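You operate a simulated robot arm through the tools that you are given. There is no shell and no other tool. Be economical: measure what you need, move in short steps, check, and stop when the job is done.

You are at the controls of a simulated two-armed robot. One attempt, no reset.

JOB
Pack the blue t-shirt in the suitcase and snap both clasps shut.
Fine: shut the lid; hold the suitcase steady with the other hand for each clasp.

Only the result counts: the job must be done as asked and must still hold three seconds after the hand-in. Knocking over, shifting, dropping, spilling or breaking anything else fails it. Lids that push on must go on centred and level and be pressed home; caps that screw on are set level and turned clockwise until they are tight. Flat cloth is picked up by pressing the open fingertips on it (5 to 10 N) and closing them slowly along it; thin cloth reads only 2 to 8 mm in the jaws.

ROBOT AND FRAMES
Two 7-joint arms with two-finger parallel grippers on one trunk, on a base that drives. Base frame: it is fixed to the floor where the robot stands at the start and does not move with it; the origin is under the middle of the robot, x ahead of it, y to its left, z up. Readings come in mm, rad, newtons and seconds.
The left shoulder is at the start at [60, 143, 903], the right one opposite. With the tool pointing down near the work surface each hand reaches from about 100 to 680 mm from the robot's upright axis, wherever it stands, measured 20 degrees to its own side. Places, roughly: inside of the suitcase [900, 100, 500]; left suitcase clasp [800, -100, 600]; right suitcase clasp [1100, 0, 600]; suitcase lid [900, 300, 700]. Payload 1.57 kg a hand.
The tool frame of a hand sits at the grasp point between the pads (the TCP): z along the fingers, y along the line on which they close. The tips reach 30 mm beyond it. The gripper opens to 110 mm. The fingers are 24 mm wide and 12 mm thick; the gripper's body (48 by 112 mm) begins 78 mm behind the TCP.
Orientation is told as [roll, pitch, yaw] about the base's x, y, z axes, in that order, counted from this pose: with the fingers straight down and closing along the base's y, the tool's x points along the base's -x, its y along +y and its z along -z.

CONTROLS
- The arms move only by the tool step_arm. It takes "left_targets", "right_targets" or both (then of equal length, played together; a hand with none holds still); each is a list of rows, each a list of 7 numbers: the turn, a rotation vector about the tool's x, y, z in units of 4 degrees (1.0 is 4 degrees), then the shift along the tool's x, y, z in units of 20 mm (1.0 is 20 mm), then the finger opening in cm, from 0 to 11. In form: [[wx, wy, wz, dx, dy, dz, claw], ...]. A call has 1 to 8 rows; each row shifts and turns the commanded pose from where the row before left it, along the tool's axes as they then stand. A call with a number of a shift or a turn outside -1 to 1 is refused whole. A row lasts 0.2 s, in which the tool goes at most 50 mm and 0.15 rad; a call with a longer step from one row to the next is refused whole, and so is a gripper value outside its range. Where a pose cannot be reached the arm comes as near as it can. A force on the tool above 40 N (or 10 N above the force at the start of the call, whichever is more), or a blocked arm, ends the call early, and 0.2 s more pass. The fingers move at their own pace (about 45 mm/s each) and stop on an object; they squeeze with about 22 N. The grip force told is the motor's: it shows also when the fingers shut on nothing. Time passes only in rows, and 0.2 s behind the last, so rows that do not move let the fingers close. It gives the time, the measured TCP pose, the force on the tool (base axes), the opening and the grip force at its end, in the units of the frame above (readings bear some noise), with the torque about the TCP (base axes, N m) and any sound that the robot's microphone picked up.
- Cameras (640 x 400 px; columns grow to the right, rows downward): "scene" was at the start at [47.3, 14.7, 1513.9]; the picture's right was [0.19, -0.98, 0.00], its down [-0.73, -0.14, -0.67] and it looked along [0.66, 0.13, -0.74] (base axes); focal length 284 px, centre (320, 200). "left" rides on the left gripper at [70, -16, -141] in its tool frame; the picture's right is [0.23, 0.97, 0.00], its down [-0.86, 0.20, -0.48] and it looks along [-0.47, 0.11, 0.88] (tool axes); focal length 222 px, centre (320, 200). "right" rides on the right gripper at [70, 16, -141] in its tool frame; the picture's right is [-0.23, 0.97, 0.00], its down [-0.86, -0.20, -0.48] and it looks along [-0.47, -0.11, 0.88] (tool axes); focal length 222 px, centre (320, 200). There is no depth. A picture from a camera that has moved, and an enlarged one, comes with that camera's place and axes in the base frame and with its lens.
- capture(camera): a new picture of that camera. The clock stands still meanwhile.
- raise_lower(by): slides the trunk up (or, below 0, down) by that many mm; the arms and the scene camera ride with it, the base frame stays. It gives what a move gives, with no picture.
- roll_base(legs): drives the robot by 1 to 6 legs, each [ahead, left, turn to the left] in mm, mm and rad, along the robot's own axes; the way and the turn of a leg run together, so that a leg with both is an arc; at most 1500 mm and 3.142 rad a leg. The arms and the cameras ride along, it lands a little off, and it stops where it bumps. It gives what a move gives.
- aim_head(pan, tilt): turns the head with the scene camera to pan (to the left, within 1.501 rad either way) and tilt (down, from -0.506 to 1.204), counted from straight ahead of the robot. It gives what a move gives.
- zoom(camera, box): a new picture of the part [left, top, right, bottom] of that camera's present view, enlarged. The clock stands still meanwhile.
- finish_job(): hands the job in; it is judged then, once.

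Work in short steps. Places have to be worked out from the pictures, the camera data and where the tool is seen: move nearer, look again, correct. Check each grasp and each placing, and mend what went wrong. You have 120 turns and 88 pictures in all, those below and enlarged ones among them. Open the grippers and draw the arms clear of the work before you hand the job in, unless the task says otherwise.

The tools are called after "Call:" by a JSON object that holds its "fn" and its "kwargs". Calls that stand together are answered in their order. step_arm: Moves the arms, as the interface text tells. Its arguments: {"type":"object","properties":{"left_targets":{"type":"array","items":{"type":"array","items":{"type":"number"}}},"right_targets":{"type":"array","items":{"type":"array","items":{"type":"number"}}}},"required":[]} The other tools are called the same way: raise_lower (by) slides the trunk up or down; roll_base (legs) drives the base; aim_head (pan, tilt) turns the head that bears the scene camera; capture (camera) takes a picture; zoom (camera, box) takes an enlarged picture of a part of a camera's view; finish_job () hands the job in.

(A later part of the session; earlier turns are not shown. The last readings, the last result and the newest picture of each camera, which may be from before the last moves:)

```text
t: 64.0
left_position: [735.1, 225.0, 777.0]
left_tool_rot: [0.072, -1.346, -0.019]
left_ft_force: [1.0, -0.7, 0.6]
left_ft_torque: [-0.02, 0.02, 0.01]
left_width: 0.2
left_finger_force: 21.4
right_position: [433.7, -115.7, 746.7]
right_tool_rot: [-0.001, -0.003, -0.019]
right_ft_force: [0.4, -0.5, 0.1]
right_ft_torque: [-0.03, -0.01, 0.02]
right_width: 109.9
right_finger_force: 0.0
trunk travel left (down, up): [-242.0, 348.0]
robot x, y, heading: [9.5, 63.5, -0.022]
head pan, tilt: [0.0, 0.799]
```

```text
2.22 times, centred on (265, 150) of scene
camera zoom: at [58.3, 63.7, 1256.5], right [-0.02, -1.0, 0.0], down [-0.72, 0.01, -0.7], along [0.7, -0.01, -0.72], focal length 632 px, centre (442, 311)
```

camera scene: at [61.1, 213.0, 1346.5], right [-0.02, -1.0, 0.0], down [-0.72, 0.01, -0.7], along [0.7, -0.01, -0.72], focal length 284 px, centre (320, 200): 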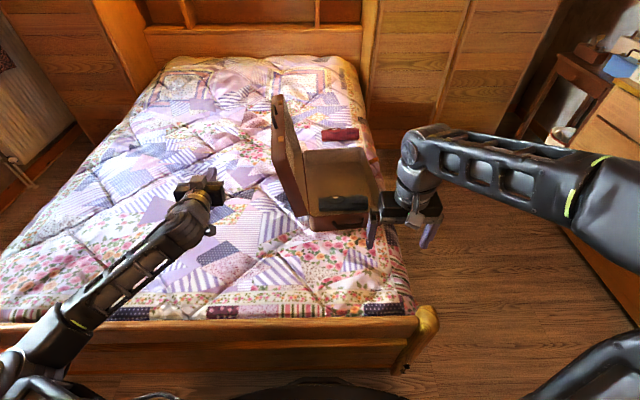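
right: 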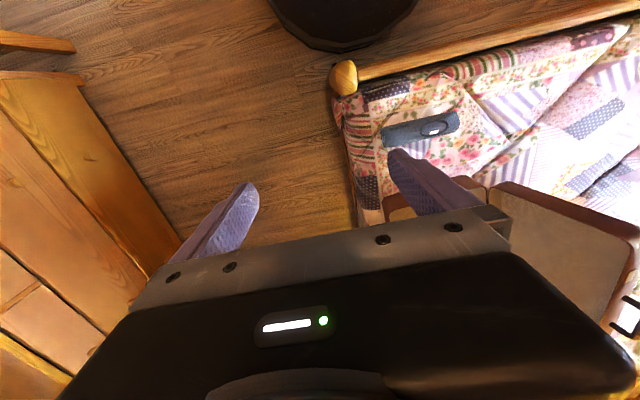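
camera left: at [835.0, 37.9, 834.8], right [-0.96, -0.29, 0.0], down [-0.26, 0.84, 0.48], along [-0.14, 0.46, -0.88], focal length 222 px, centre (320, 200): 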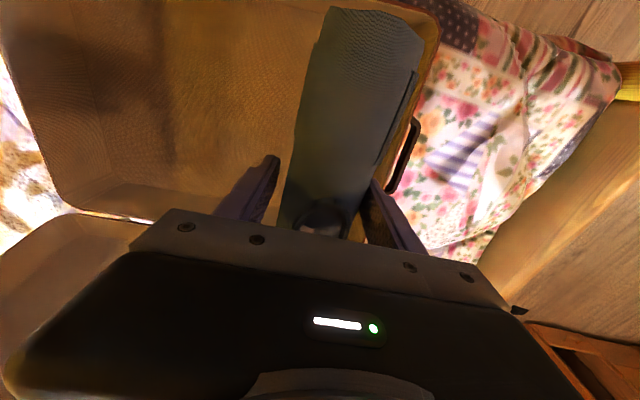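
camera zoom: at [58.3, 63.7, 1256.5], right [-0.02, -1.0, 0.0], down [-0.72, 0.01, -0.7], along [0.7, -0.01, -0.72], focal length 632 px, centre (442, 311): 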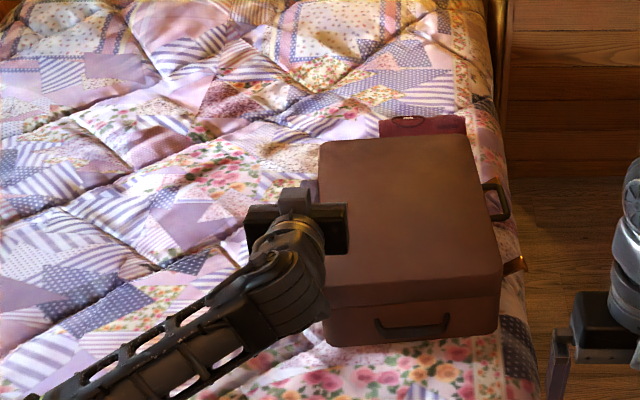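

The lid fell closed. Now I raise the trunk, retract and re-orient the left hand partly, and drive back to the clasp side.

Call:
{"fn": "raise_lower", "kwargs": {"by": 150}}

Call:
{"fn": "step_arm", "kwargs": {"left_targets": [[0, 0, 0, 0, 0, -1, 0], [0, 0, 0, 0, 0, -1, 0], [0, 1, 0, 0, 0, -1, 0], [0, 1, 0, 0, 0, -1, 0], [0, 1, 0, 0, 0, -1, 0], [0, 1, 0, 0, 0, -1, 0], [0, 1, 0, 0, 0, -1, 0], [0, 1, 0, 0, 0, -1, 0]]}}

Call:
{"fn": "step_arm", "kwargs": {"left_targets": [[0, 1, 0, 0, 0, 0, 0], [0, 1, 0, 0, 0, 0, 0], [0, 1, 0, 0, 0, 0, 0], [0, 1, 0, 0, 0, 0, 0], [0, 1, 0, 0, 0, 0, 0], [0, 1, 0, 0, 0, 0, 0]]}}

Call:
{"fn": "roll_base", "kwargs": {"legs": [[0, -595, 0], [935, 0, 0], [0, 0, 1.592]]}}

Call:
{"fn": "aim_head", "kwargs": {"pan": 0.0, "tilt": 0.95}}

Call:
{"fn": "capture", "kwargs": {"camera": "scene"}}

```text
t: 65.8
left_position: [734.4, 223.9, 928.0]
left_tool_rot: [0.07, -1.346, -0.019]
left_ft_force: [0.4, 0.6, 0.0]
left_ft_torque: [0.0, -0.02, -0.01]
left_width: 0.0
left_finger_force: 21.3
right_position: [432.9, -115.2, 896.8]
right_tool_rot: [0.0, -0.002, -0.019]
right_ft_force: [0.3, 0.2, -0.4]
right_ft_torque: [-0.02, 0.03, -0.01]
right_width: 109.8
right_finger_force: 0.1
trunk travel left (down, up): [-392.0, 198.0]
robot x, y, heading: [6.5, 60.4, -0.021]
head pan, tilt: [0.0, 0.799]
```

```text
t: 67.6
left_position: [585.8, 216.4, 983.0]
left_tool_rot: [0.027, -0.928, 0.03]
left_ft_force: [-0.2, 0.0, -0.1]
left_ft_torque: [0.02, -0.02, 0.02]
left_width: 0.0
left_finger_force: 21.2
right_position: [431.9, -116.5, 897.5]
right_tool_rot: [0.001, 0.0, -0.019]
right_ft_force: [-0.5, -0.9, 0.2]
right_ft_torque: [-0.03, -0.02, 0.0]
right_width: 109.9
right_finger_force: 0.1
trunk travel left (down, up): [-392.0, 198.0]
robot x, y, heading: [6.2, 62.1, -0.02]
head pan, tilt: [0.0, 0.799]
```

```text
t: 69.0
left_position: [574.4, 231.7, 982.8]
left_tool_rot: [0.017, -0.509, 0.045]
left_ft_force: [0.3, -0.3, -0.6]
left_ft_torque: [0.05, 0.0, -0.02]
left_width: 0.0
left_finger_force: 21.3
left hand out of reach, approached as far as the arm can: row 5, 6
right_position: [432.1, -115.8, 896.8]
right_tool_rot: [0.001, -0.003, -0.019]
right_ft_force: [-0.1, 0.6, 0.5]
right_ft_torque: [-0.04, -0.02, -0.01]
right_width: 110.1
right_finger_force: 0.1
trunk travel left (down, up): [-392.0, 198.0]
robot x, y, heading: [11.8, 65.6, -0.022]
head pan, tilt: [0.0, 0.799]
```

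```text
t: 80.7
left_position: [742.7, 12.9, 982.8]
left_tool_rot: [0.015, -0.513, 1.648]
left_ft_force: [0.0, 0.5, 0.6]
left_ft_torque: [-0.01, 0.02, -0.02]
left_width: 0.0
left_finger_force: 21.4
right_position: [1096.4, -116.5, 896.4]
right_tool_rot: [0.001, -0.004, 1.583]
right_ft_force: [0.1, 0.0, 0.7]
right_ft_torque: [-0.02, -0.03, 0.0]
right_width: 110.0
right_finger_force: 0.1
trunk travel left (down, up): [-392.0, 198.0]
robot x, y, heading: [928.1, -547.8, 1.583]
head pan, tilt: [0.0, 0.799]
```

```text
t: 81.4
left_position: [742.4, 12.2, 983.5]
left_tool_rot: [0.014, -0.511, 1.647]
left_ft_force: [-0.5, 0.1, -0.7]
left_ft_torque: [0.03, 0.0, 0.02]
left_width: 0.0
left_finger_force: 21.2
right_position: [1096.0, -117.2, 895.9]
right_tool_rot: [-0.001, -0.003, 1.584]
right_ft_force: [0.0, 0.6, -0.2]
right_ft_torque: [0.01, 0.0, -0.01]
right_width: 109.8
right_finger_force: 0.0
trunk travel left (down, up): [-392.0, 198.0]
robot x, y, heading: [928.3, -543.8, 1.588]
head pan, tilt: [0.0, 0.949]
```

```text
61 pictures are left
camera scene: at [927.6, -504.7, 1395.0], right [1.0, 0.01, 0.0], down [0.01, -0.81, -0.58], along [-0.01, 0.58, -0.81], focal length 284 px, centre (320, 200)
```

scene: 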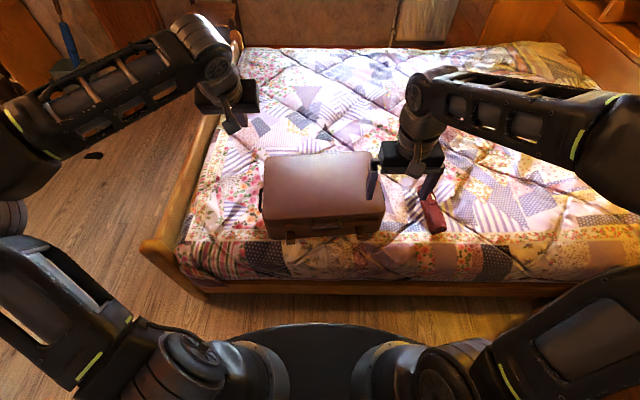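

Zoom in on the suitcase front and clasps.

Call:
{"fn": "zoom", "kwargs": {"camera": "scene", "box": [255, 190, 335, 245]}}

Call:
{"fn": "zoom", "kwargs": {"camera": "scene", "box": [325, 190, 405, 245]}}

Call:
{"fn": "capture", "kwargs": {"camera": "right"}}

```text
7.27 times, centred on (295, 218) of scene
camera zoom: at [927.6, -504.7, 1395.0], right [1.0, 0.01, 0.0], down [0.01, -0.81, -0.58], along [-0.01, 0.58, -0.81], focal length 2067 px, centre (502, 73)
```

zoom: 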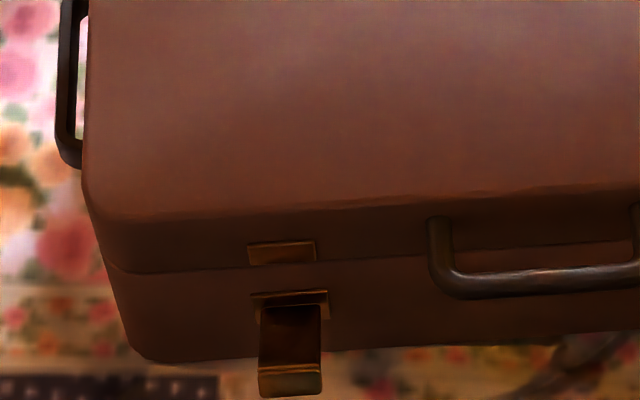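

```text
7.27 times, centred on (365, 218) of scene
camera zoom: at [927.6, -504.7, 1395.0], right [1.0, 0.01, 0.0], down [0.01, -0.81, -0.58], along [-0.01, 0.58, -0.81], focal length 2067 px, centre (-7, 73)
```

zoom: 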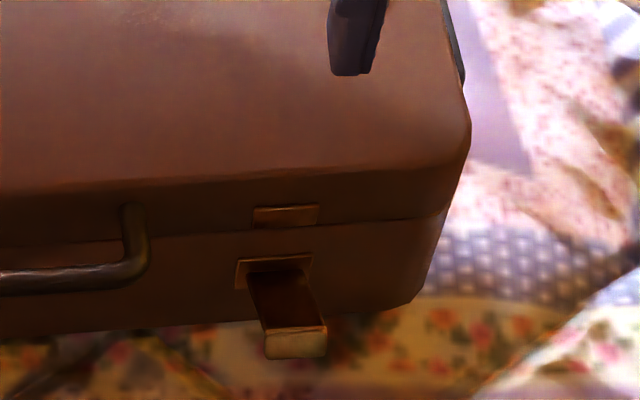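

```text
58 pictures are left
camera right: at [1081.0, -188.9, 1038.6], right [-0.98, 0.21, 0.0], down [0.19, 0.86, 0.48], along [0.1, 0.47, -0.88], focal length 222 px, centre (320, 200)
```

right: 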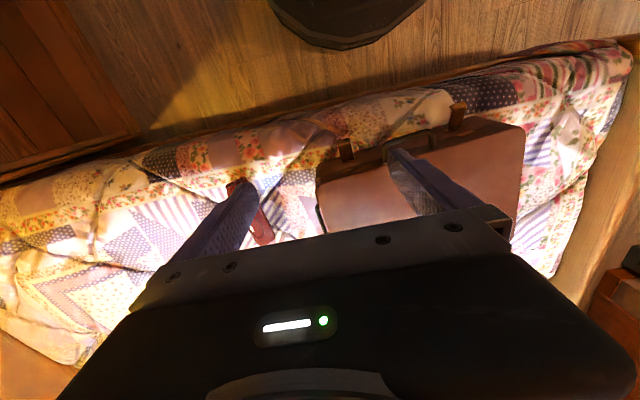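

Geometry: suitcase bottom z≈499, seam ≈577, top ≈625; left flap hinge ≈(822,−30,548), flap sticks out ~35 mm; catch at z≈590. Plan: pinch the flap's sides with the tool pointing down, swing it up, then push it home while the right hand presses on the lid. First: left hand upright, right hand over the lid.

Call:
{"fn": "step_arm", "kwargs": {"left_targets": [[0, 0.92, 0, 0, 0, 0, 6], [0, 0.92, 0, 0, 0, 0, 6], [0, 0.92, 0, 0, 0, 0, 6], [0, 0.92, 0, 0, 0, 0, 6], [0, 0.92, 0, 0, 0, 0, 6], [0, 0.92, 0, 0, 0, 0, 6], [0, 0.92, 0, 0, 0, 0, 6], [0, 0.88, 0, 0, 0, 0, 6]], "right_targets": [[0, 0, -0.2, -1, 0.55, 1, 6], [0, 0, -0.2, -1, 0.55, 1, 4], [0, 0, -0.2, -1, 0.55, 1, 2], [0, 0, -0.2, -1, 0.55, 1, 0], [0, 0, -0.1, -1, 0.55, 1, 0], [0, 0, 0, -1, 0.55, 1, 0], [0, 0, 0, -1, 0.55, 1, 0], [0, 0, 0, -1, 0.55, 1, 0]]}}

Call:
{"fn": "step_arm", "kwargs": {"left_targets": [[0, 0, 0, 0.46, -0.52, 1, 6], [0, 0, 0, 0.46, -0.52, 1, 6], [0, 0, 0, 0.46, -0.52, 1, 6], [0, 0, 0, 0.46, -0.52, 1, 6], [0, 0, 0, 0.46, -0.52, 1, 6], [0, 0, 0, 0.46, -0.52, 1, 6], [0, 0, 0, 0.46, -0.52, 1, 6], [0, 0, 0, 0.46, -0.52, 1, 6]]}}

Call:
{"fn": "capture", "kwargs": {"camera": "left"}}

```text
t: 83.2
left_position: [687.1, -88.0, 936.8]
left_tool_rot: [0.011, -0.01, 1.655]
left_ft_force: [-0.7, 0.4, 0.5]
left_ft_torque: [-0.02, -0.02, 0.0]
left_width: 59.9
left_finger_force: 0.1
left hand out of reach, approached as far as the arm can: row 1, 2, 3, 4, 5, 6, 7, 8
right_position: [1000.3, 40.1, 737.5]
right_tool_rot: [0.001, -0.002, 1.647]
right_ft_force: [0.7, 0.5, 0.2]
right_ft_torque: [0.01, 0.01, -0.03]
right_width: 0.0
right_finger_force: 21.6
trunk travel left (down, up): [-392.0, 198.0]
robot x, y, heading: [931.4, -546.7, 1.585]
head pan, tilt: [0.0, 0.949]
```

```text
t: 85.0
left_position: [774.6, -155.7, 775.8]
left_tool_rot: [0.01, 0.0, 1.656]
left_ft_force: [-0.6, 0.6, 0.4]
left_ft_torque: [0.0, 0.03, 0.0]
left_width: 59.9
left_finger_force: 0.0
right_position: [999.6, 37.9, 737.3]
right_tool_rot: [-0.002, -0.002, 1.646]
right_ft_force: [0.0, -0.6, -0.7]
right_ft_torque: [-0.01, -0.02, 0.0]
right_width: 0.0
right_finger_force: 21.6
trunk travel left (down, up): [-392.0, 198.0]
robot x, y, heading: [931.9, -549.8, 1.584]
head pan, tilt: [0.0, 0.949]
```

```text
57 pictures are left
camera left: at [798.6, -223.9, 916.4], right [-0.95, -0.31, 0.01], down [-0.27, 0.84, 0.48], along [-0.16, 0.45, -0.88], focal length 222 px, centre (320, 200)
```

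left: 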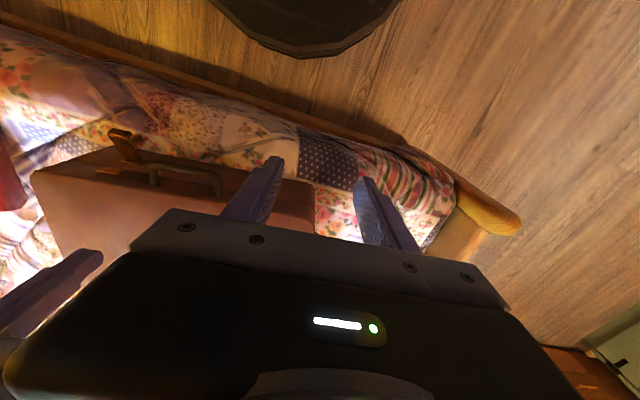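

Move the left hand toward the left clasp (holding back 40 mm in y), and lower the right hand near the lid.

Call:
{"fn": "step_arm", "kwargs": {"left_targets": [[0, 0, 0, -0.38, -0.433, 0.92, 6], [0, 0, 0, -0.38, -0.433, 0.92, 6], [0, 0, 0, -0.38, -0.433, 0.92, 6], [0, 0, 0, -0.38, -0.433, 0.92, 6], [0, 0, 0, -0.38, -0.433, 0.92, 6], [0, 0, 0, -0.38, -0.433, 0.92, 6]], "right_targets": [[0, 0, 0, -0.3, 0, 1, 0], [0, 0, 0, -0.3, 0, 1, 0], [0, 0, 0, -0.3, 0, 1, 0], [0, 0, 0, 0, 0, 0.4, 0], [0, 0, 0, 0, 0, 0.2, 0], [0, 0, 0, 0, 0, 0.2, 0]]}}

Call:
{"fn": "capture", "kwargs": {"camera": "left"}}

Call:
{"fn": "zoom", "kwargs": {"camera": "scene", "box": [255, 180, 345, 245]}}

```text
t: 86.4
left_position: [791.0, -122.1, 663.2]
left_tool_rot: [0.01, -0.005, 1.655]
left_ft_force: [0.0, -0.8, -0.3]
left_ft_torque: [-0.01, 0.01, -0.04]
left_width: 59.8
left_finger_force: 0.1
left hand out of reach, approached as far as the arm can: row 3, 4, 5, 6
right_position: [998.1, 54.7, 664.5]
right_tool_rot: [0.0, -0.006, 1.646]
right_ft_force: [2.5, -5.8, 24.3]
right_ft_torque: [-0.46, -0.13, -0.01]
right_width: 0.0
right_finger_force: 21.6
trunk travel left (down, up): [-392.0, 198.0]
robot x, y, heading: [929.5, -546.1, 1.584]
head pan, tilt: [0.0, 0.949]
```

```text
56 pictures are left
camera left: at [814.5, -190.8, 803.1], right [-0.95, -0.31, 0.01], down [-0.27, 0.83, 0.48], along [-0.16, 0.46, -0.87], focal length 222 px, centre (320, 200)
```

left: 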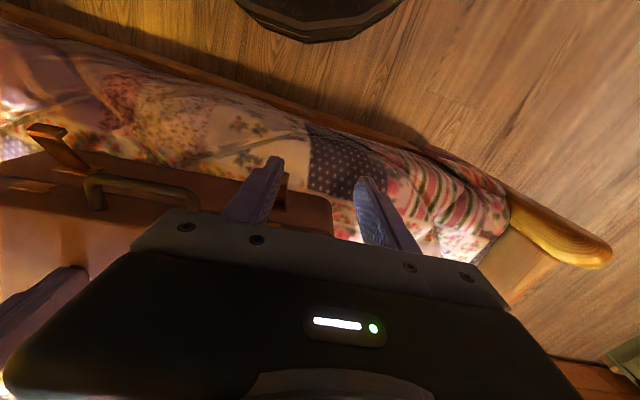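

```text
6.15 times, centred on (300, 212) of scene
camera zoom: at [927.6, -507.3, 1395.7], right [1.0, 0.01, 0.0], down [0.01, -0.81, -0.58], along [-0.01, 0.58, -0.81], focal length 1749 px, centre (443, 123)
```

zoom: 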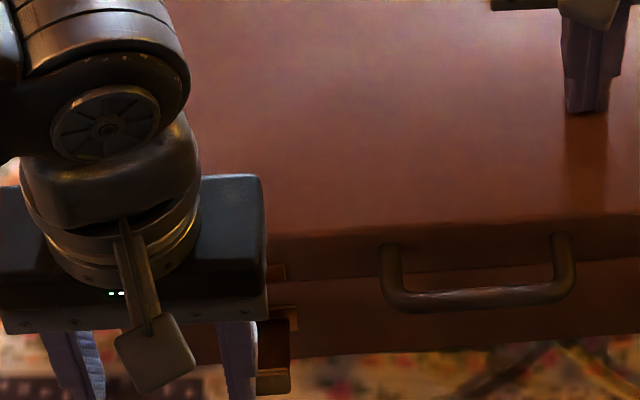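

Right hand holds the lid (contact 24 N at z≈634). Left arm can't reach further +x from here, so I lift the right hand slightly and shift the base +80 mm.

Call:
{"fn": "step_arm", "kwargs": {"right_targets": [[0, 0, 0, 0, 0, -1, 0], [0, 0, 0, 0, 0, -1, 0]]}}

Call:
{"fn": "roll_base", "kwargs": {"legs": [[0, -80, 0]]}}

Call:
{"fn": "step_arm", "kwargs": {"left_targets": [[0, 0, 0, 0, 0.75, 0, 6], [0, 0, 0, 0, 0.75, 0, 6], [0, 0, 0, 0, 0, 0, 6]]}}

Call:
{"fn": "capture", "kwargs": {"camera": "left"}}

Call:
{"fn": "zoom", "kwargs": {"camera": "scene", "box": [235, 180, 325, 245]}}

```text
t: 87.0
left_position: [789.9, -121.4, 660.4]
left_tool_rot: [0.013, -0.003, 1.655]
left_ft_force: [0.4, -0.6, 0.0]
left_ft_torque: [0.01, 0.0, 0.03]
left_width: 59.9
left_finger_force: 0.1
right_position: [998.6, 56.4, 702.0]
right_tool_rot: [0.0, 0.002, 1.645]
right_ft_force: [0.1, -0.5, -0.2]
right_ft_torque: [0.04, 0.01, 0.0]
right_width: 0.0
right_finger_force: 21.3
trunk travel left (down, up): [-392.0, 198.0]
robot x, y, heading: [928.3, -550.7, 1.581]
head pan, tilt: [0.0, 0.949]
```

```text
t: 88.1
left_position: [870.9, -120.5, 661.9]
left_tool_rot: [0.011, -0.002, 1.653]
left_ft_force: [0.0, 0.4, 0.7]
left_ft_torque: [-0.03, 0.04, -0.01]
left_width: 60.1
left_finger_force: 0.1
right_position: [1078.1, 57.4, 700.9]
right_tool_rot: [-0.001, -0.002, 1.646]
right_ft_force: [0.3, -0.8, 0.5]
right_ft_torque: [0.02, 0.03, -0.02]
right_width: 0.1
right_finger_force: 21.2
trunk travel left (down, up): [-392.0, 198.0]
robot x, y, heading: [1013.4, -546.1, 1.578]
head pan, tilt: [0.0, 0.949]
```

```text
t: 88.9
left_position: [840.2, -123.4, 660.6]
left_tool_rot: [0.008, -0.002, 1.655]
left_ft_force: [1.0, -0.8, -0.9]
left_ft_torque: [-0.01, 0.0, -0.03]
left_width: 59.7
left_finger_force: 0.0
right_position: [1078.0, 56.9, 702.2]
right_tool_rot: [0.001, -0.001, 1.647]
right_ft_force: [-0.6, -0.6, -1.2]
right_ft_torque: [-0.02, 0.01, 0.02]
right_width: 0.0
right_finger_force: 21.1
trunk travel left (down, up): [-392.0, 198.0]
robot x, y, heading: [1008.3, -548.2, 1.588]
head pan, tilt: [0.0, 0.949]
```

```text
54 pictures are left
camera left: at [864.0, -191.2, 802.2], right [-0.95, -0.31, 0.01], down [-0.27, 0.84, 0.48], along [-0.16, 0.46, -0.88], focal length 222 px, centre (320, 200)
```

left: 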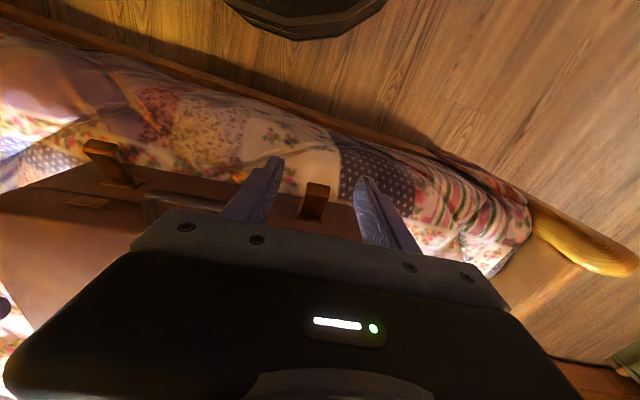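

```text
6.15 times, centred on (280, 212) of scene
camera zoom: at [1007.2, -503.6, 1395.0], right [1.0, 0.01, 0.0], down [0.01, -0.81, -0.58], along [-0.01, 0.58, -0.81], focal length 1749 px, centre (566, 123)
```

zoom: 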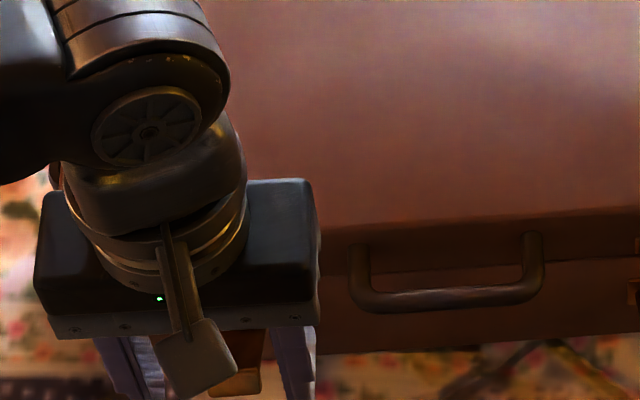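

Flap centre is at about (822, −58, 548), free end near y≈−79. Align the left hand over it, re-press the right hand on the lid.

Call:
{"fn": "step_arm", "kwargs": {"left_targets": [[0, 0, 0, -0.77, 0.16, 0, 6], [0, 0, 0, -0.77, 0.16, 0, 6], [0, 0, 0, -0.77, 0.16, 0, 6], [0, 0, 0, -0.77, 0.16, 0.5, 6], [0, 0, 0, 0, 0, 1, 6]], "right_targets": [[0, 0, 0, 0, 0, 1, 0], [0, 0, 0, 0, 0, 0.5, 0], [0, 0, 0, 0, 0, 0.2, 0], [0, 0, 0, 0, 0, 0.2, 0], [0, 0, 0, 0, 0, 0.1, 0]]}}

Call:
{"fn": "capture", "kwargs": {"camera": "left"}}

```text
t: 90.1
left_position: [822.1, -62.0, 633.1]
left_tool_rot: [0.011, -0.004, 1.654]
left_ft_force: [-0.5, 0.4, 0.0]
left_ft_torque: [-0.01, 0.02, 0.03]
left_width: 60.3
left_finger_force: 0.0
right_position: [1078.5, 56.1, 665.3]
right_tool_rot: [-0.001, -0.004, 1.646]
right_ft_force: [1.9, -5.2, 23.4]
right_ft_torque: [-0.42, -0.09, 0.09]
right_width: 0.0
right_finger_force: 21.8
trunk travel left (down, up): [-392.0, 198.0]
robot x, y, heading: [1009.6, -547.9, 1.587]
head pan, tilt: [0.0, 0.949]
```

```text
52 pictures are left
camera left: at [845.9, -131.8, 774.1], right [-0.95, -0.31, 0.01], down [-0.27, 0.83, 0.48], along [-0.16, 0.46, -0.88], focal length 222 px, centre (320, 200)
```

left: 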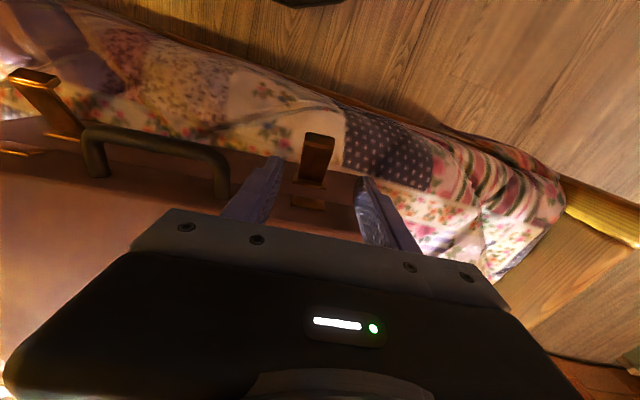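

Triangulating two views, the flap rises from the hinge (y −31, z 553) to its end (y −90, z 574). Lower the left hand to TCP z≈572 and pinch it.

Call:
{"fn": "step_arm", "kwargs": {"left_targets": [[0, 0, 0, 0, 0, 1, 6], [0, 0, 0, 0, 0, 1, 6], [0, 0, 0, 0, 0, 1, 6], [0, 0, 0, 0, 0, 0, 6]]}}

Call:
{"fn": "capture", "kwargs": {"camera": "left"}}

```text
t: 91.1
left_position: [822.1, -62.7, 572.4]
left_tool_rot: [0.012, -0.004, 1.654]
left_ft_force: [0.1, -0.2, -0.2]
left_ft_torque: [0.0, 0.02, 0.0]
left_width: 60.0
left_finger_force: 0.1
right_position: [1078.8, 57.7, 664.8]
right_tool_rot: [0.001, -0.007, 1.646]
right_ft_force: [4.4, -2.3, 37.8]
right_ft_torque: [-0.53, -0.17, 0.07]
right_width: 0.1
right_finger_force: 21.6
trunk travel left (down, up): [-392.0, 198.0]
robot x, y, heading: [1010.0, -547.9, 1.585]
head pan, tilt: [0.0, 0.949]
```

```text
51 pictures are left
camera left: at [845.7, -131.7, 713.8], right [-0.95, -0.31, 0.01], down [-0.27, 0.83, 0.48], along [-0.16, 0.46, -0.88], focal length 222 px, centre (320, 200)
```

left: 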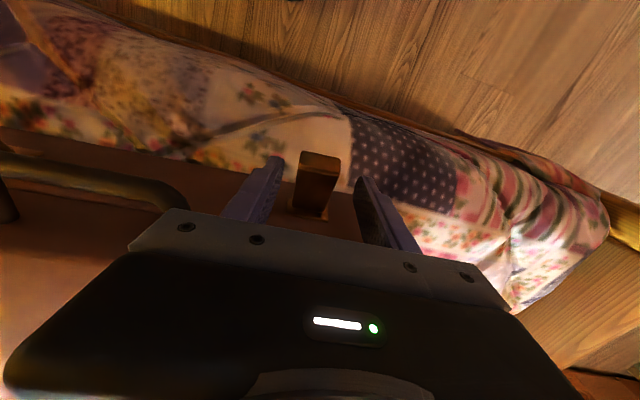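

The flap is between the fingers. Shift 3 mm and close on it.

Call:
{"fn": "step_arm", "kwargs": {"left_targets": [[0, 0, 0, 0, -0.15, 0, 6], [0, 0, 0, 0, 0, 0, 5], [0, 0, 0, 0, 0, 0, 4], [0, 0, 0, 0, 0, 0, 3], [0, 0, 0, 0, 0, 0, 2], [0, 0, 0, 0, 0, 0, 2]]}}

```text
t: 92.5
left_position: [827.4, -62.3, 573.0]
left_tool_rot: [0.006, -0.006, 1.655]
left_ft_force: [10.9, 3.1, -0.2]
left_ft_torque: [0.01, 0.16, 0.43]
left_width: 27.8
left_finger_force: 22.1
right_position: [1078.4, 56.4, 664.1]
right_tool_rot: [-0.001, -0.007, 1.645]
right_ft_force: [0.7, -1.4, 38.7]
right_ft_torque: [-0.48, -0.06, 0.11]
right_width: 0.1
right_finger_force: 21.5
trunk travel left (down, up): [-392.0, 198.0]
robot x, y, heading: [1007.5, -545.7, 1.581]
head pan, tilt: [0.0, 0.949]
```

Gripped (27.8 mm). Relieve side load and swing the flap up along its arc.

Call:
{"fn": "step_arm", "kwargs": {"left_targets": [[0, 0, 0, 0, -0.12, 0, 2], [0, 0, 0, -0.15, 0, -0.25, 2], [0, 0, 0, -0.15, 0, -0.25, 2], [0, 0, 0, -0.2, 0, -0.2, 2], [0, 0, 0, -0.22, 0, -0.18, 2]], "right_targets": [[0, 0, 0, 0, 0, -0.07, 0], [0, 0, 0, 0, 0, 0, 0], [0, 0, 0, 0, 0, 0, 0], [0, 0, 0, 0, 0, 0, 0], [0, 0, 0, 0, 0, 0, 0]]}}

Call:
{"fn": "capture", "kwargs": {"camera": "left"}}

```text
t: 93.7
left_position: [825.2, -48.2, 590.2]
left_tool_rot: [0.012, -0.003, 1.656]
left_ft_force: [1.0, -4.7, -2.5]
left_ft_torque: [-0.17, 0.0, 0.15]
left_width: 27.9
left_finger_force: 11.4
right_position: [1078.2, 57.2, 664.4]
right_tool_rot: [-0.001, -0.004, 1.645]
right_ft_force: [-0.9, 4.9, 28.8]
right_ft_torque: [-0.17, 0.06, -0.19]
right_width: 0.0
right_finger_force: 21.1
trunk travel left (down, up): [-392.0, 198.0]
robot x, y, heading: [1008.6, -545.3, 1.585]
head pan, tilt: [0.0, 0.949]
```

```text
50 pictures are left
camera left: at [849.3, -116.5, 731.0], right [-0.95, -0.31, 0.01], down [-0.27, 0.83, 0.48], along [-0.16, 0.46, -0.88], focal length 222 px, centre (320, 200)
```

left: 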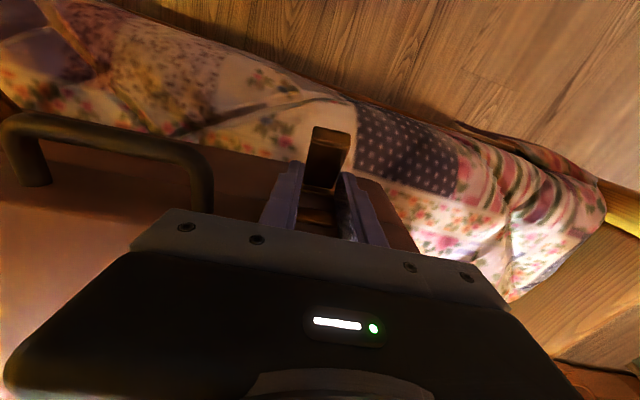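

The flap's end still seems to be outward. Zoom in to see what the fingers hold.

Call:
{"fn": "zoom", "kwargs": {"camera": "left", "box": [260, 110, 400, 250]}}

Call:
{"fn": "zoom", "kwargs": {"camera": "scene", "box": [225, 190, 305, 245]}}

```text
2.86 times, centred on (330, 180) of left
camera zoom: at [849.3, -116.5, 731.0], right [-0.95, -0.31, 0.01], down [-0.27, 0.83, 0.48], along [-0.16, 0.46, -0.88], focal length 635 px, centre (291, 257)
```

zoom: 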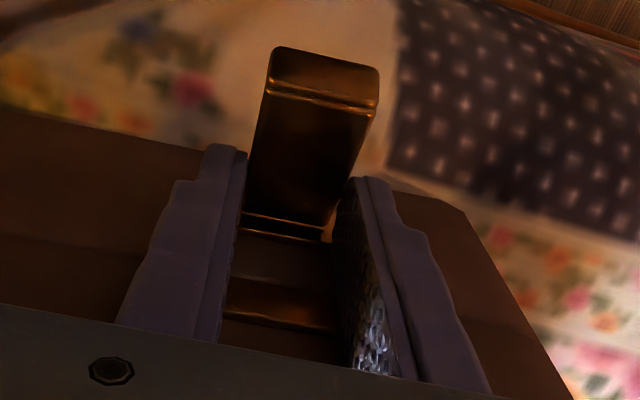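

```text
7.27 times, centred on (265, 218) of scene
camera zoom: at [1006.8, -505.7, 1395.1], right [1.0, 0.01, 0.0], down [0.01, -0.81, -0.58], along [-0.01, 0.58, -0.81], focal length 2067 px, centre (720, 73)
```

zoom: 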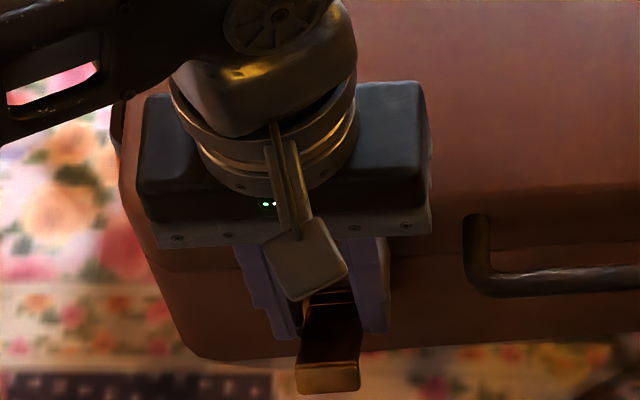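

The fingers only slid along the flap. I'll instead lift it from below: open, rise, and tilt the left hand 45° so that its closed tips point toward +x and down, to slip under the flap from its left side.

Call:
{"fn": "step_arm", "kwargs": {"left_targets": [[0, 0, 0, 0, 0, 0, 6], [0, 0, 0, 0, 0, 0, 6], [0, 0, 0, 0.5, 0, -1, 6], [0, 0, 0, 0.5, 0, -1, 6], [0, 0, 0, 0.5, 0.5, -1, 4], [0, 0, 0, 0.5, 1, -1, 2], [0, 0, 0, 0, 1, -1, 0], [0, 0, 0, 0, 1, -1, 0]]}}

Call:
{"fn": "step_arm", "kwargs": {"left_targets": [[1, 0, 0, 0, 0, 0, 0], [1, 0, 0, 0, 0, 0, 0], [1, 0, 0, 0, 0, 0, 0], [1, 0, 0, 0, 0, 0, 0], [1, 0, 0, 0, 0, 0, 0], [1, 0, 0, 0, 0, 0, 0], [1, 0, 0, 0, 0, 0, 0], [1, 0, 0, 0, 0, 0, 0]]}}

Call:
{"fn": "step_arm", "kwargs": {"left_targets": [[1, 0, 0, 0, 0, 0, 0], [1, 0, 0, 0, 0, 0, 0], [1, 0, 0, 0, 0, 0, 0], [0.25, 0, 0, 0, 0, 0, 0]]}}

Call:
{"fn": "capture", "kwargs": {"camera": "scene"}}

```text
t: 95.5
left_position: [760.2, -93.0, 711.9]
left_tool_rot: [0.011, -0.003, 1.656]
left_ft_force: [0.0, 0.5, -0.1]
left_ft_torque: [0.01, 0.0, -0.05]
left_width: 0.0
left_finger_force: 13.7
right_position: [1078.2, 57.2, 664.2]
right_tool_rot: [0.001, -0.004, 1.647]
right_ft_force: [-2.4, 4.6, 28.5]
right_ft_torque: [-0.07, 0.04, 0.09]
right_width: 0.2
right_finger_force: 21.3
trunk travel left (down, up): [-392.0, 198.0]
robot x, y, heading: [1007.5, -544.0, 1.581]
head pan, tilt: [0.0, 0.949]
```

```text
t: 97.3
left_position: [760.8, -93.6, 711.4]
left_tool_rot: [-0.55, -0.004, 1.655]
left_ft_force: [0.7, 0.4, -1.1]
left_ft_torque: [-0.03, -0.01, -0.02]
left_width: 0.0
left_finger_force: 22.1
right_position: [1078.6, 55.8, 664.4]
right_tool_rot: [0.001, -0.004, 1.646]
right_ft_force: [-2.8, 5.0, 27.0]
right_ft_torque: [-0.13, 0.05, -0.03]
right_width: 0.0
right_finger_force: 21.7
trunk travel left (down, up): [-392.0, 198.0]
robot x, y, heading: [1004.7, -543.0, 1.585]
head pan, tilt: [0.0, 0.949]
```

```text
t: 98.3
left_position: [760.6, -94.0, 710.9]
left_tool_rot: [-0.775, -0.003, 1.653]
left_ft_force: [0.4, -0.2, -0.1]
left_ft_torque: [-0.02, 0.0, 0.0]
left_width: 0.3
left_finger_force: 21.3
right_position: [1078.9, 56.6, 665.1]
right_tool_rot: [0.0, -0.003, 1.646]
right_ft_force: [-2.1, 5.4, 26.4]
right_ft_torque: [-0.17, 0.06, -0.06]
right_width: 0.2
right_finger_force: 21.0
trunk travel left (down, up): [-392.0, 198.0]
robot x, y, heading: [1008.8, -546.1, 1.587]
head pan, tilt: [0.0, 0.949]
```

```text
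47 pictures are left
camera scene: at [1006.6, -505.7, 1395.1], right [1.0, 0.01, 0.0], down [0.01, -0.81, -0.58], along [-0.01, 0.58, -0.81], focal length 284 px, centre (320, 200)
```

scene: 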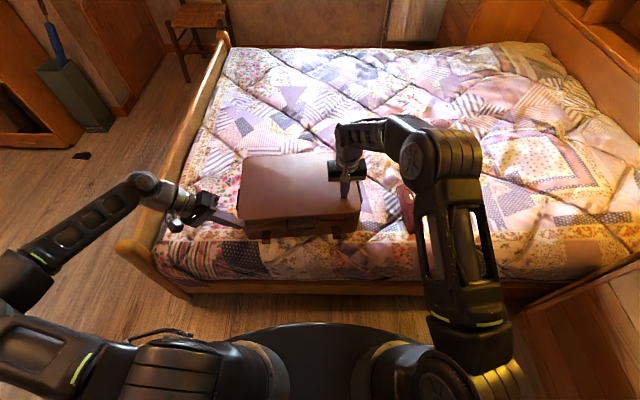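

Tilted 45°. Tip is now near (781, −92, 690); descend straight to tip z≈550, left of and below the flap.

Call:
{"fn": "step_arm", "kwargs": {"left_targets": [[0, 0, 0, -0.15, 0.98, 1, 0], [0, 0, 0, -0.15, 0.98, 1, 0], [0, 0, 0, -0.15, 0.98, 1, 0], [0, 0, 0, -0.1, 0.98, 1, 0], [0, 0, 0, 0, 0.98, 1, 0]]}}

Call:
{"fn": "zoom", "kwargs": {"camera": "scene", "box": [205, 190, 295, 255]}}

Call:
{"fn": "capture", "kwargs": {"camera": "left"}}

```text
t: 99.5
left_position: [760.1, -83.5, 569.6]
left_tool_rot: [-0.775, -0.004, 1.656]
left_ft_force: [0.2, 0.0, 0.0]
left_ft_torque: [0.0, 0.01, 0.0]
left_width: 0.1
left_finger_force: 21.4
right_position: [1078.9, 54.4, 664.3]
right_tool_rot: [-0.002, -0.003, 1.645]
right_ft_force: [-2.4, 4.9, 26.6]
right_ft_torque: [-0.16, 0.08, -0.03]
right_width: 0.1
right_finger_force: 21.4
trunk travel left (down, up): [-392.0, 198.0]
robot x, y, heading: [1009.5, -549.2, 1.583]
head pan, tilt: [0.0, 0.949]
```

```text
6.15 times, centred on (250, 222) of scene
camera zoom: at [1006.7, -505.7, 1395.2], right [1.0, 0.01, 0.0], down [0.01, -0.81, -0.58], along [-0.01, 0.58, -0.81], focal length 1749 px, centre (751, 62)
```

zoom: 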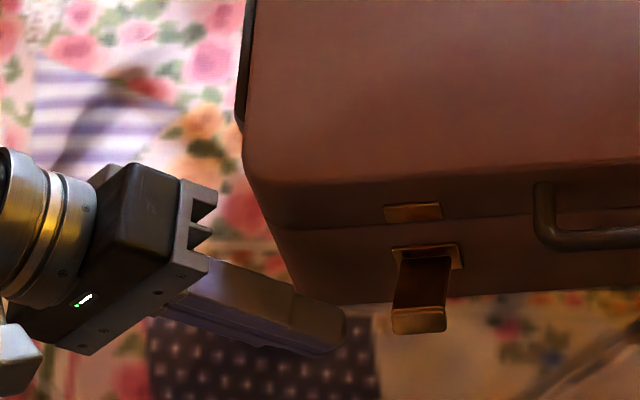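

```text
45 pictures are left
camera left: at [678.4, -160.5, 682.1], right [-0.67, -0.28, -0.68], down [-0.55, 0.81, 0.21], along [0.5, 0.51, -0.7], focal length 222 px, centre (320, 200)
```

left: 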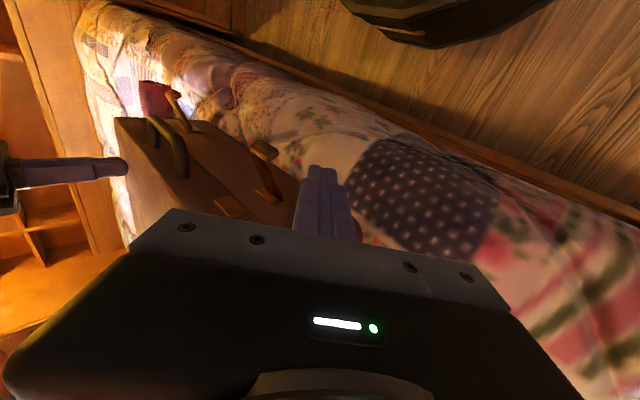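

The flap's end is at about (828, −90, 576). Slide the tip +36 mm under the flap's left edge, 6 mm lower.

Call:
{"fn": "step_arm", "kwargs": {"left_targets": [[0, 0, 0, 0.05, 0.21, 0.21, 0], [0, 0, 0, 0.05, -0.64, 0.63, 0], [0, 0, 0, 0.05, -0.64, 0.63, 0]]}}

Call:
{"fn": "zoom", "kwargs": {"camera": "scene", "box": [215, 190, 305, 255]}}

Call:
{"fn": "zoom", "kwargs": {"camera": "left", "box": [200, 100, 400, 240]}}

```text
t: 100.3
left_position: [796.3, -82.8, 563.6]
left_tool_rot: [-0.777, -0.003, 1.654]
left_ft_force: [-0.2, -0.6, -0.8]
left_ft_torque: [0.0, -0.02, 0.0]
left_width: 0.0
left_finger_force: 21.4
right_position: [1077.4, 58.1, 664.2]
right_tool_rot: [0.0, -0.003, 1.647]
right_ft_force: [-1.9, 3.2, 27.1]
right_ft_torque: [-0.14, 0.09, -0.04]
right_width: 0.1
right_finger_force: 21.6
trunk travel left (down, up): [-392.0, 198.0]
robot x, y, heading: [1007.2, -547.1, 1.577]
head pan, tilt: [0.0, 0.949]
```

```text
6.15 times, centred on (260, 222) of scene
camera zoom: at [1006.7, -505.7, 1395.1], right [1.0, 0.01, 0.0], down [0.01, -0.81, -0.58], along [-0.01, 0.58, -0.81], focal length 1749 px, centre (689, 62)
```

zoom: 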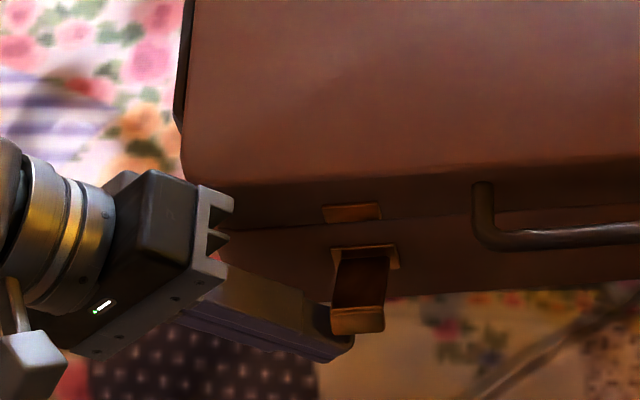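

```text
2.86 times, centred on (300, 170) of left
camera zoom: at [714.9, -160.2, 676.0], right [-0.67, -0.28, -0.68], down [-0.55, 0.81, 0.2], along [0.5, 0.51, -0.7], focal length 635 px, centre (377, 286)
```

zoom: 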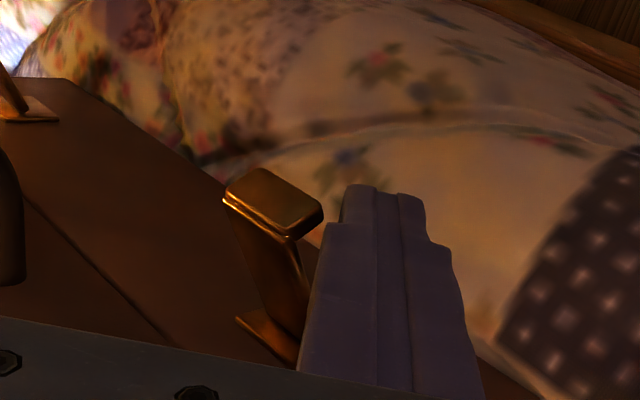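

The tip is under the flap's outer corner. Raise 30 mm gently.

Call:
{"fn": "step_arm", "kwargs": {"left_targets": [[0, 0, 0, 0, -0.35, -0.36, 0], [0, 0, 0, 0, -0.35, -0.36, 0], [0, 0, 0, 0, -0.35, -0.36, 0]]}}

Call:
{"fn": "zoom", "kwargs": {"camera": "scene", "box": [215, 190, 305, 255]}}

Call:
{"fn": "zoom", "kwargs": {"camera": "left", "box": [200, 100, 400, 240]}}

```text
t: 101.1
left_position: [794.1, -82.6, 593.9]
left_tool_rot: [-0.774, -0.003, 1.655]
left_ft_force: [-8.4, 9.3, -9.1]
left_ft_torque: [-0.01, 0.29, 0.24]
left_width: 0.0
left_finger_force: 21.1
right_position: [1078.4, 56.9, 665.3]
right_tool_rot: [-0.001, -0.002, 1.645]
right_ft_force: [2.3, -2.6, 33.6]
right_ft_torque: [-0.15, -0.03, 0.44]
right_width: 0.1
right_finger_force: 21.1
trunk travel left (down, up): [-392.0, 198.0]
robot x, y, heading: [1007.5, -551.5, 1.583]
head pan, tilt: [0.0, 0.949]
```

```text
6.15 times, centred on (260, 222) of scene
camera zoom: at [1006.0, -505.5, 1395.1], right [1.0, 0.01, 0.0], down [0.01, -0.81, -0.58], along [-0.01, 0.58, -0.81], focal length 1749 px, centre (689, 62)
```

zoom: 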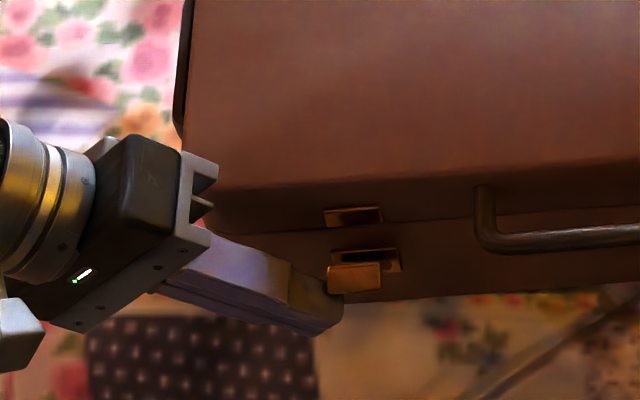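

```text
2.86 times, centred on (300, 170) of left
camera zoom: at [713.6, -159.8, 706.0], right [-0.67, -0.28, -0.68], down [-0.55, 0.81, 0.21], along [0.49, 0.51, -0.7], focal length 635 px, centre (377, 286)
```

zoom: 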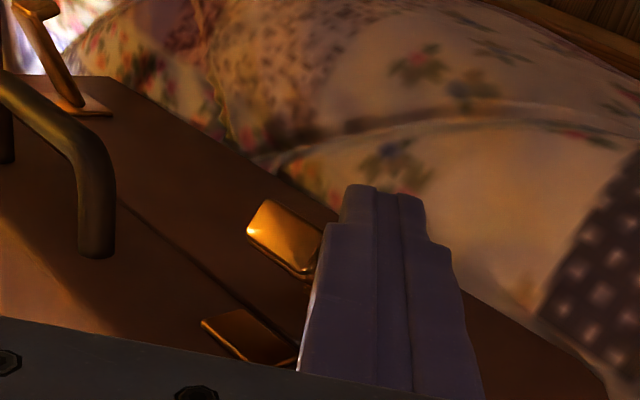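

The flap swung up past 50°. Now raise 10 mm, shift +x 12 mm and push +y with the finger flank.

Call:
{"fn": "step_arm", "kwargs": {"left_targets": [[0, 0, 0, 0, -0.78, 0.06, 0], [0, 0, 0, -0.6, 0, 0, 0], [0, 0, 0, -0.6, 0, 0, 0]]}}

Call:
{"fn": "zoom", "kwargs": {"camera": "scene", "box": [215, 190, 305, 255]}}

```text
t: 101.9
left_position: [804.6, -60.5, 601.9]
left_tool_rot: [-0.773, 0.002, 1.654]
left_ft_force: [-21.4, -16.9, -8.7]
left_ft_torque: [-0.34, 0.33, -0.02]
left_width: 0.0
left_finger_force: 21.3
right_position: [1081.0, 57.4, 664.9]
right_tool_rot: [-0.002, -0.007, 1.645]
right_ft_force: [22.4, 10.3, 23.6]
right_ft_torque: [0.0, -0.39, 0.15]
right_width: 0.1
right_finger_force: 21.2
trunk travel left (down, up): [-392.0, 198.0]
robot x, y, heading: [1008.9, -545.4, 1.582]
head pan, tilt: [0.0, 0.949]
```

```text
6.15 times, centred on (260, 222) of scene
camera zoom: at [1007.0, -505.9, 1394.9], right [1.0, 0.01, 0.0], down [0.01, -0.81, -0.58], along [-0.01, 0.58, -0.81], focal length 1749 px, centre (689, 62)
```

zoom: 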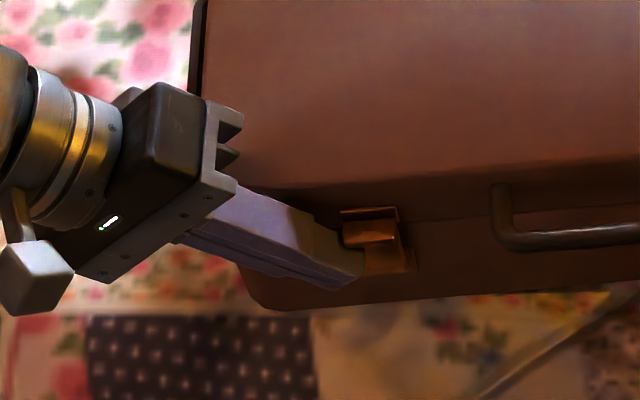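

The finger is bearing on the flap's side edge (suitcase nudged ~10 mm in x). Back off in −x then −y, and look.

Call:
{"fn": "step_arm", "kwargs": {"left_targets": [[0, 0, 0, 0, 0.5, -0.5, 0], [0, 0, 0, 0.9, 0.3, -0.3, 0], [0, 0, 0, 0.9, 0, 0, 0]]}}

Call:
{"fn": "zoom", "kwargs": {"camera": "scene", "box": [215, 190, 305, 255]}}

Call:
{"fn": "zoom", "kwargs": {"camera": "left", "box": [160, 80, 400, 240]}}

```text
t: 102.7
left_position: [786.9, -95.3, 604.7]
left_tool_rot: [-0.776, -0.002, 1.656]
left_ft_force: [-0.2, -0.2, -0.2]
left_ft_torque: [0.01, 0.02, -0.01]
left_width: 0.0
left_finger_force: 21.2
right_position: [1076.4, 57.5, 663.7]
right_tool_rot: [0.001, -0.005, 1.647]
right_ft_force: [-1.7, 7.3, 23.4]
right_ft_torque: [-0.04, 0.04, -0.02]
right_width: 0.2
right_finger_force: 21.9
trunk travel left (down, up): [-392.0, 198.0]
robot x, y, heading: [1007.9, -546.3, 1.586]
head pan, tilt: [0.0, 0.949]
```

```text
6.15 times, centred on (260, 222) of scene
camera zoom: at [1006.6, -504.8, 1395.1], right [1.0, 0.01, 0.0], down [0.01, -0.81, -0.58], along [-0.01, 0.58, -0.81], focal length 1749 px, centre (689, 62)
```

zoom: 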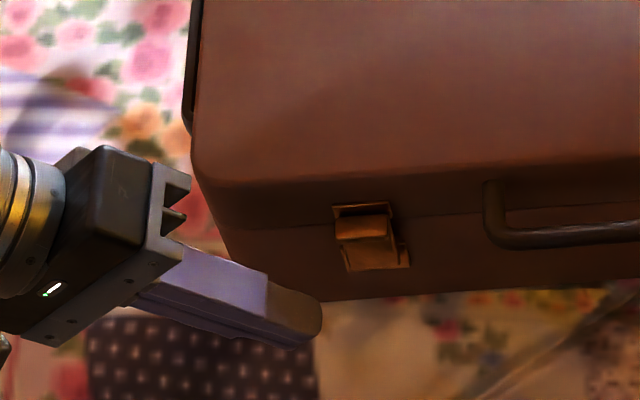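

```text
2.50 times, centred on (280, 160) of left
camera zoom: at [705.5, -172.6, 716.8], right [-0.67, -0.28, -0.68], down [-0.55, 0.81, 0.2], along [0.5, 0.51, -0.7], focal length 555 px, centre (420, 300)
```

zoom: 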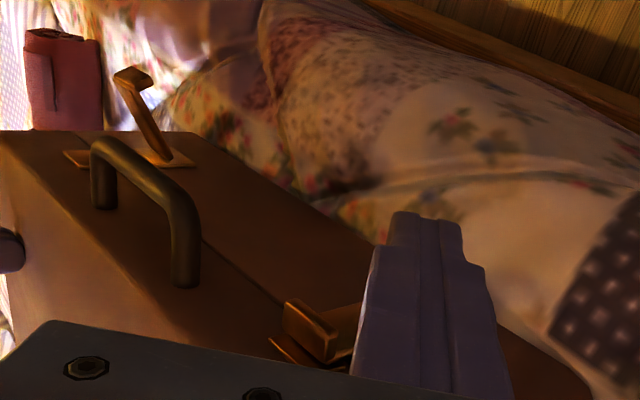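

The flap is nearly vertical. Put the finger in front of it (tip x≈838), press the right hand a bit more, then push +y in small steps.

Call:
{"fn": "step_arm", "kwargs": {"left_targets": [[0, 0, 0, 0.07, -0.58, 0.47, 0], [0, 0, 0, 0.07, -0.58, 0.47, 0], [0, 0, 0, -0.4, 0, 0, 0], [0, 0, 0, -0.4, 0, 0, 0]], "right_targets": [[0, 0, 0, 0, 0, 0.06, 0], [0, 0, 0, 0, 0, 0, 0], [0, 0, 0, 0, 0, 0, 0], [0, 0, 0, 0, 0, 0, 0]]}}

Call:
{"fn": "step_arm", "kwargs": {"left_targets": [[0, 0, 0, -0.25, 0, 0, 0], [0, 0, 0, -0.25, 0, 0, 0], [0, 0, 0, -0.25, 0, 0, 0], [0, 0, 0, -0.25, 0, 0, 0], [0, 0, 0, -0.25, 0, 0, 0], [0, 0, 0, -0.25, 0, 0, 0]]}}

Call:
{"fn": "zoom", "kwargs": {"camera": "scene", "box": [215, 190, 305, 255]}}

```text
t: 103.7
left_position: [813.9, -81.0, 608.0]
left_tool_rot: [-0.777, -0.003, 1.656]
left_ft_force: [-0.2, 0.2, -1.1]
left_ft_torque: [-0.01, -0.02, 0.0]
left_width: 0.1
left_finger_force: 21.1
right_position: [1076.2, 57.9, 665.5]
right_tool_rot: [0.003, -0.006, 1.646]
right_ft_force: [-12.8, 4.9, 32.1]
right_ft_torque: [-0.21, 0.29, -0.01]
right_width: 0.0
right_finger_force: 21.9
trunk travel left (down, up): [-392.0, 198.0]
robot x, y, heading: [1007.6, -549.4, 1.583]
head pan, tilt: [0.0, 0.949]
```

```text
t: 105.1
left_position: [812.5, -50.2, 607.3]
left_tool_rot: [-0.775, 0.0, 1.653]
left_ft_force: [-4.6, -10.3, -0.6]
left_ft_torque: [-0.06, 0.03, -0.08]
left_width: 0.0
left_finger_force: 21.2
right_position: [1080.4, 58.1, 665.3]
right_tool_rot: [-0.004, -0.01, 1.644]
right_ft_force: [-3.5, 11.6, 31.8]
right_ft_torque: [0.0, 0.13, -0.29]
right_width: 0.1
right_finger_force: 21.0
trunk travel left (down, up): [-392.0, 198.0]
robot x, y, heading: [1009.6, -550.0, 1.585]
head pan, tilt: [0.0, 0.949]
```

```text
6.15 times, centred on (260, 222) of scene
camera zoom: at [1006.4, -506.3, 1395.1], right [1.0, 0.01, 0.0], down [0.01, -0.81, -0.58], along [-0.01, 0.58, -0.81], focal length 1749 px, centre (689, 62)
```

zoom: 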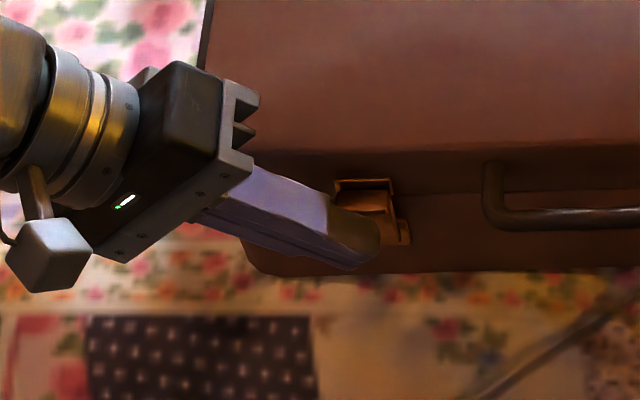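

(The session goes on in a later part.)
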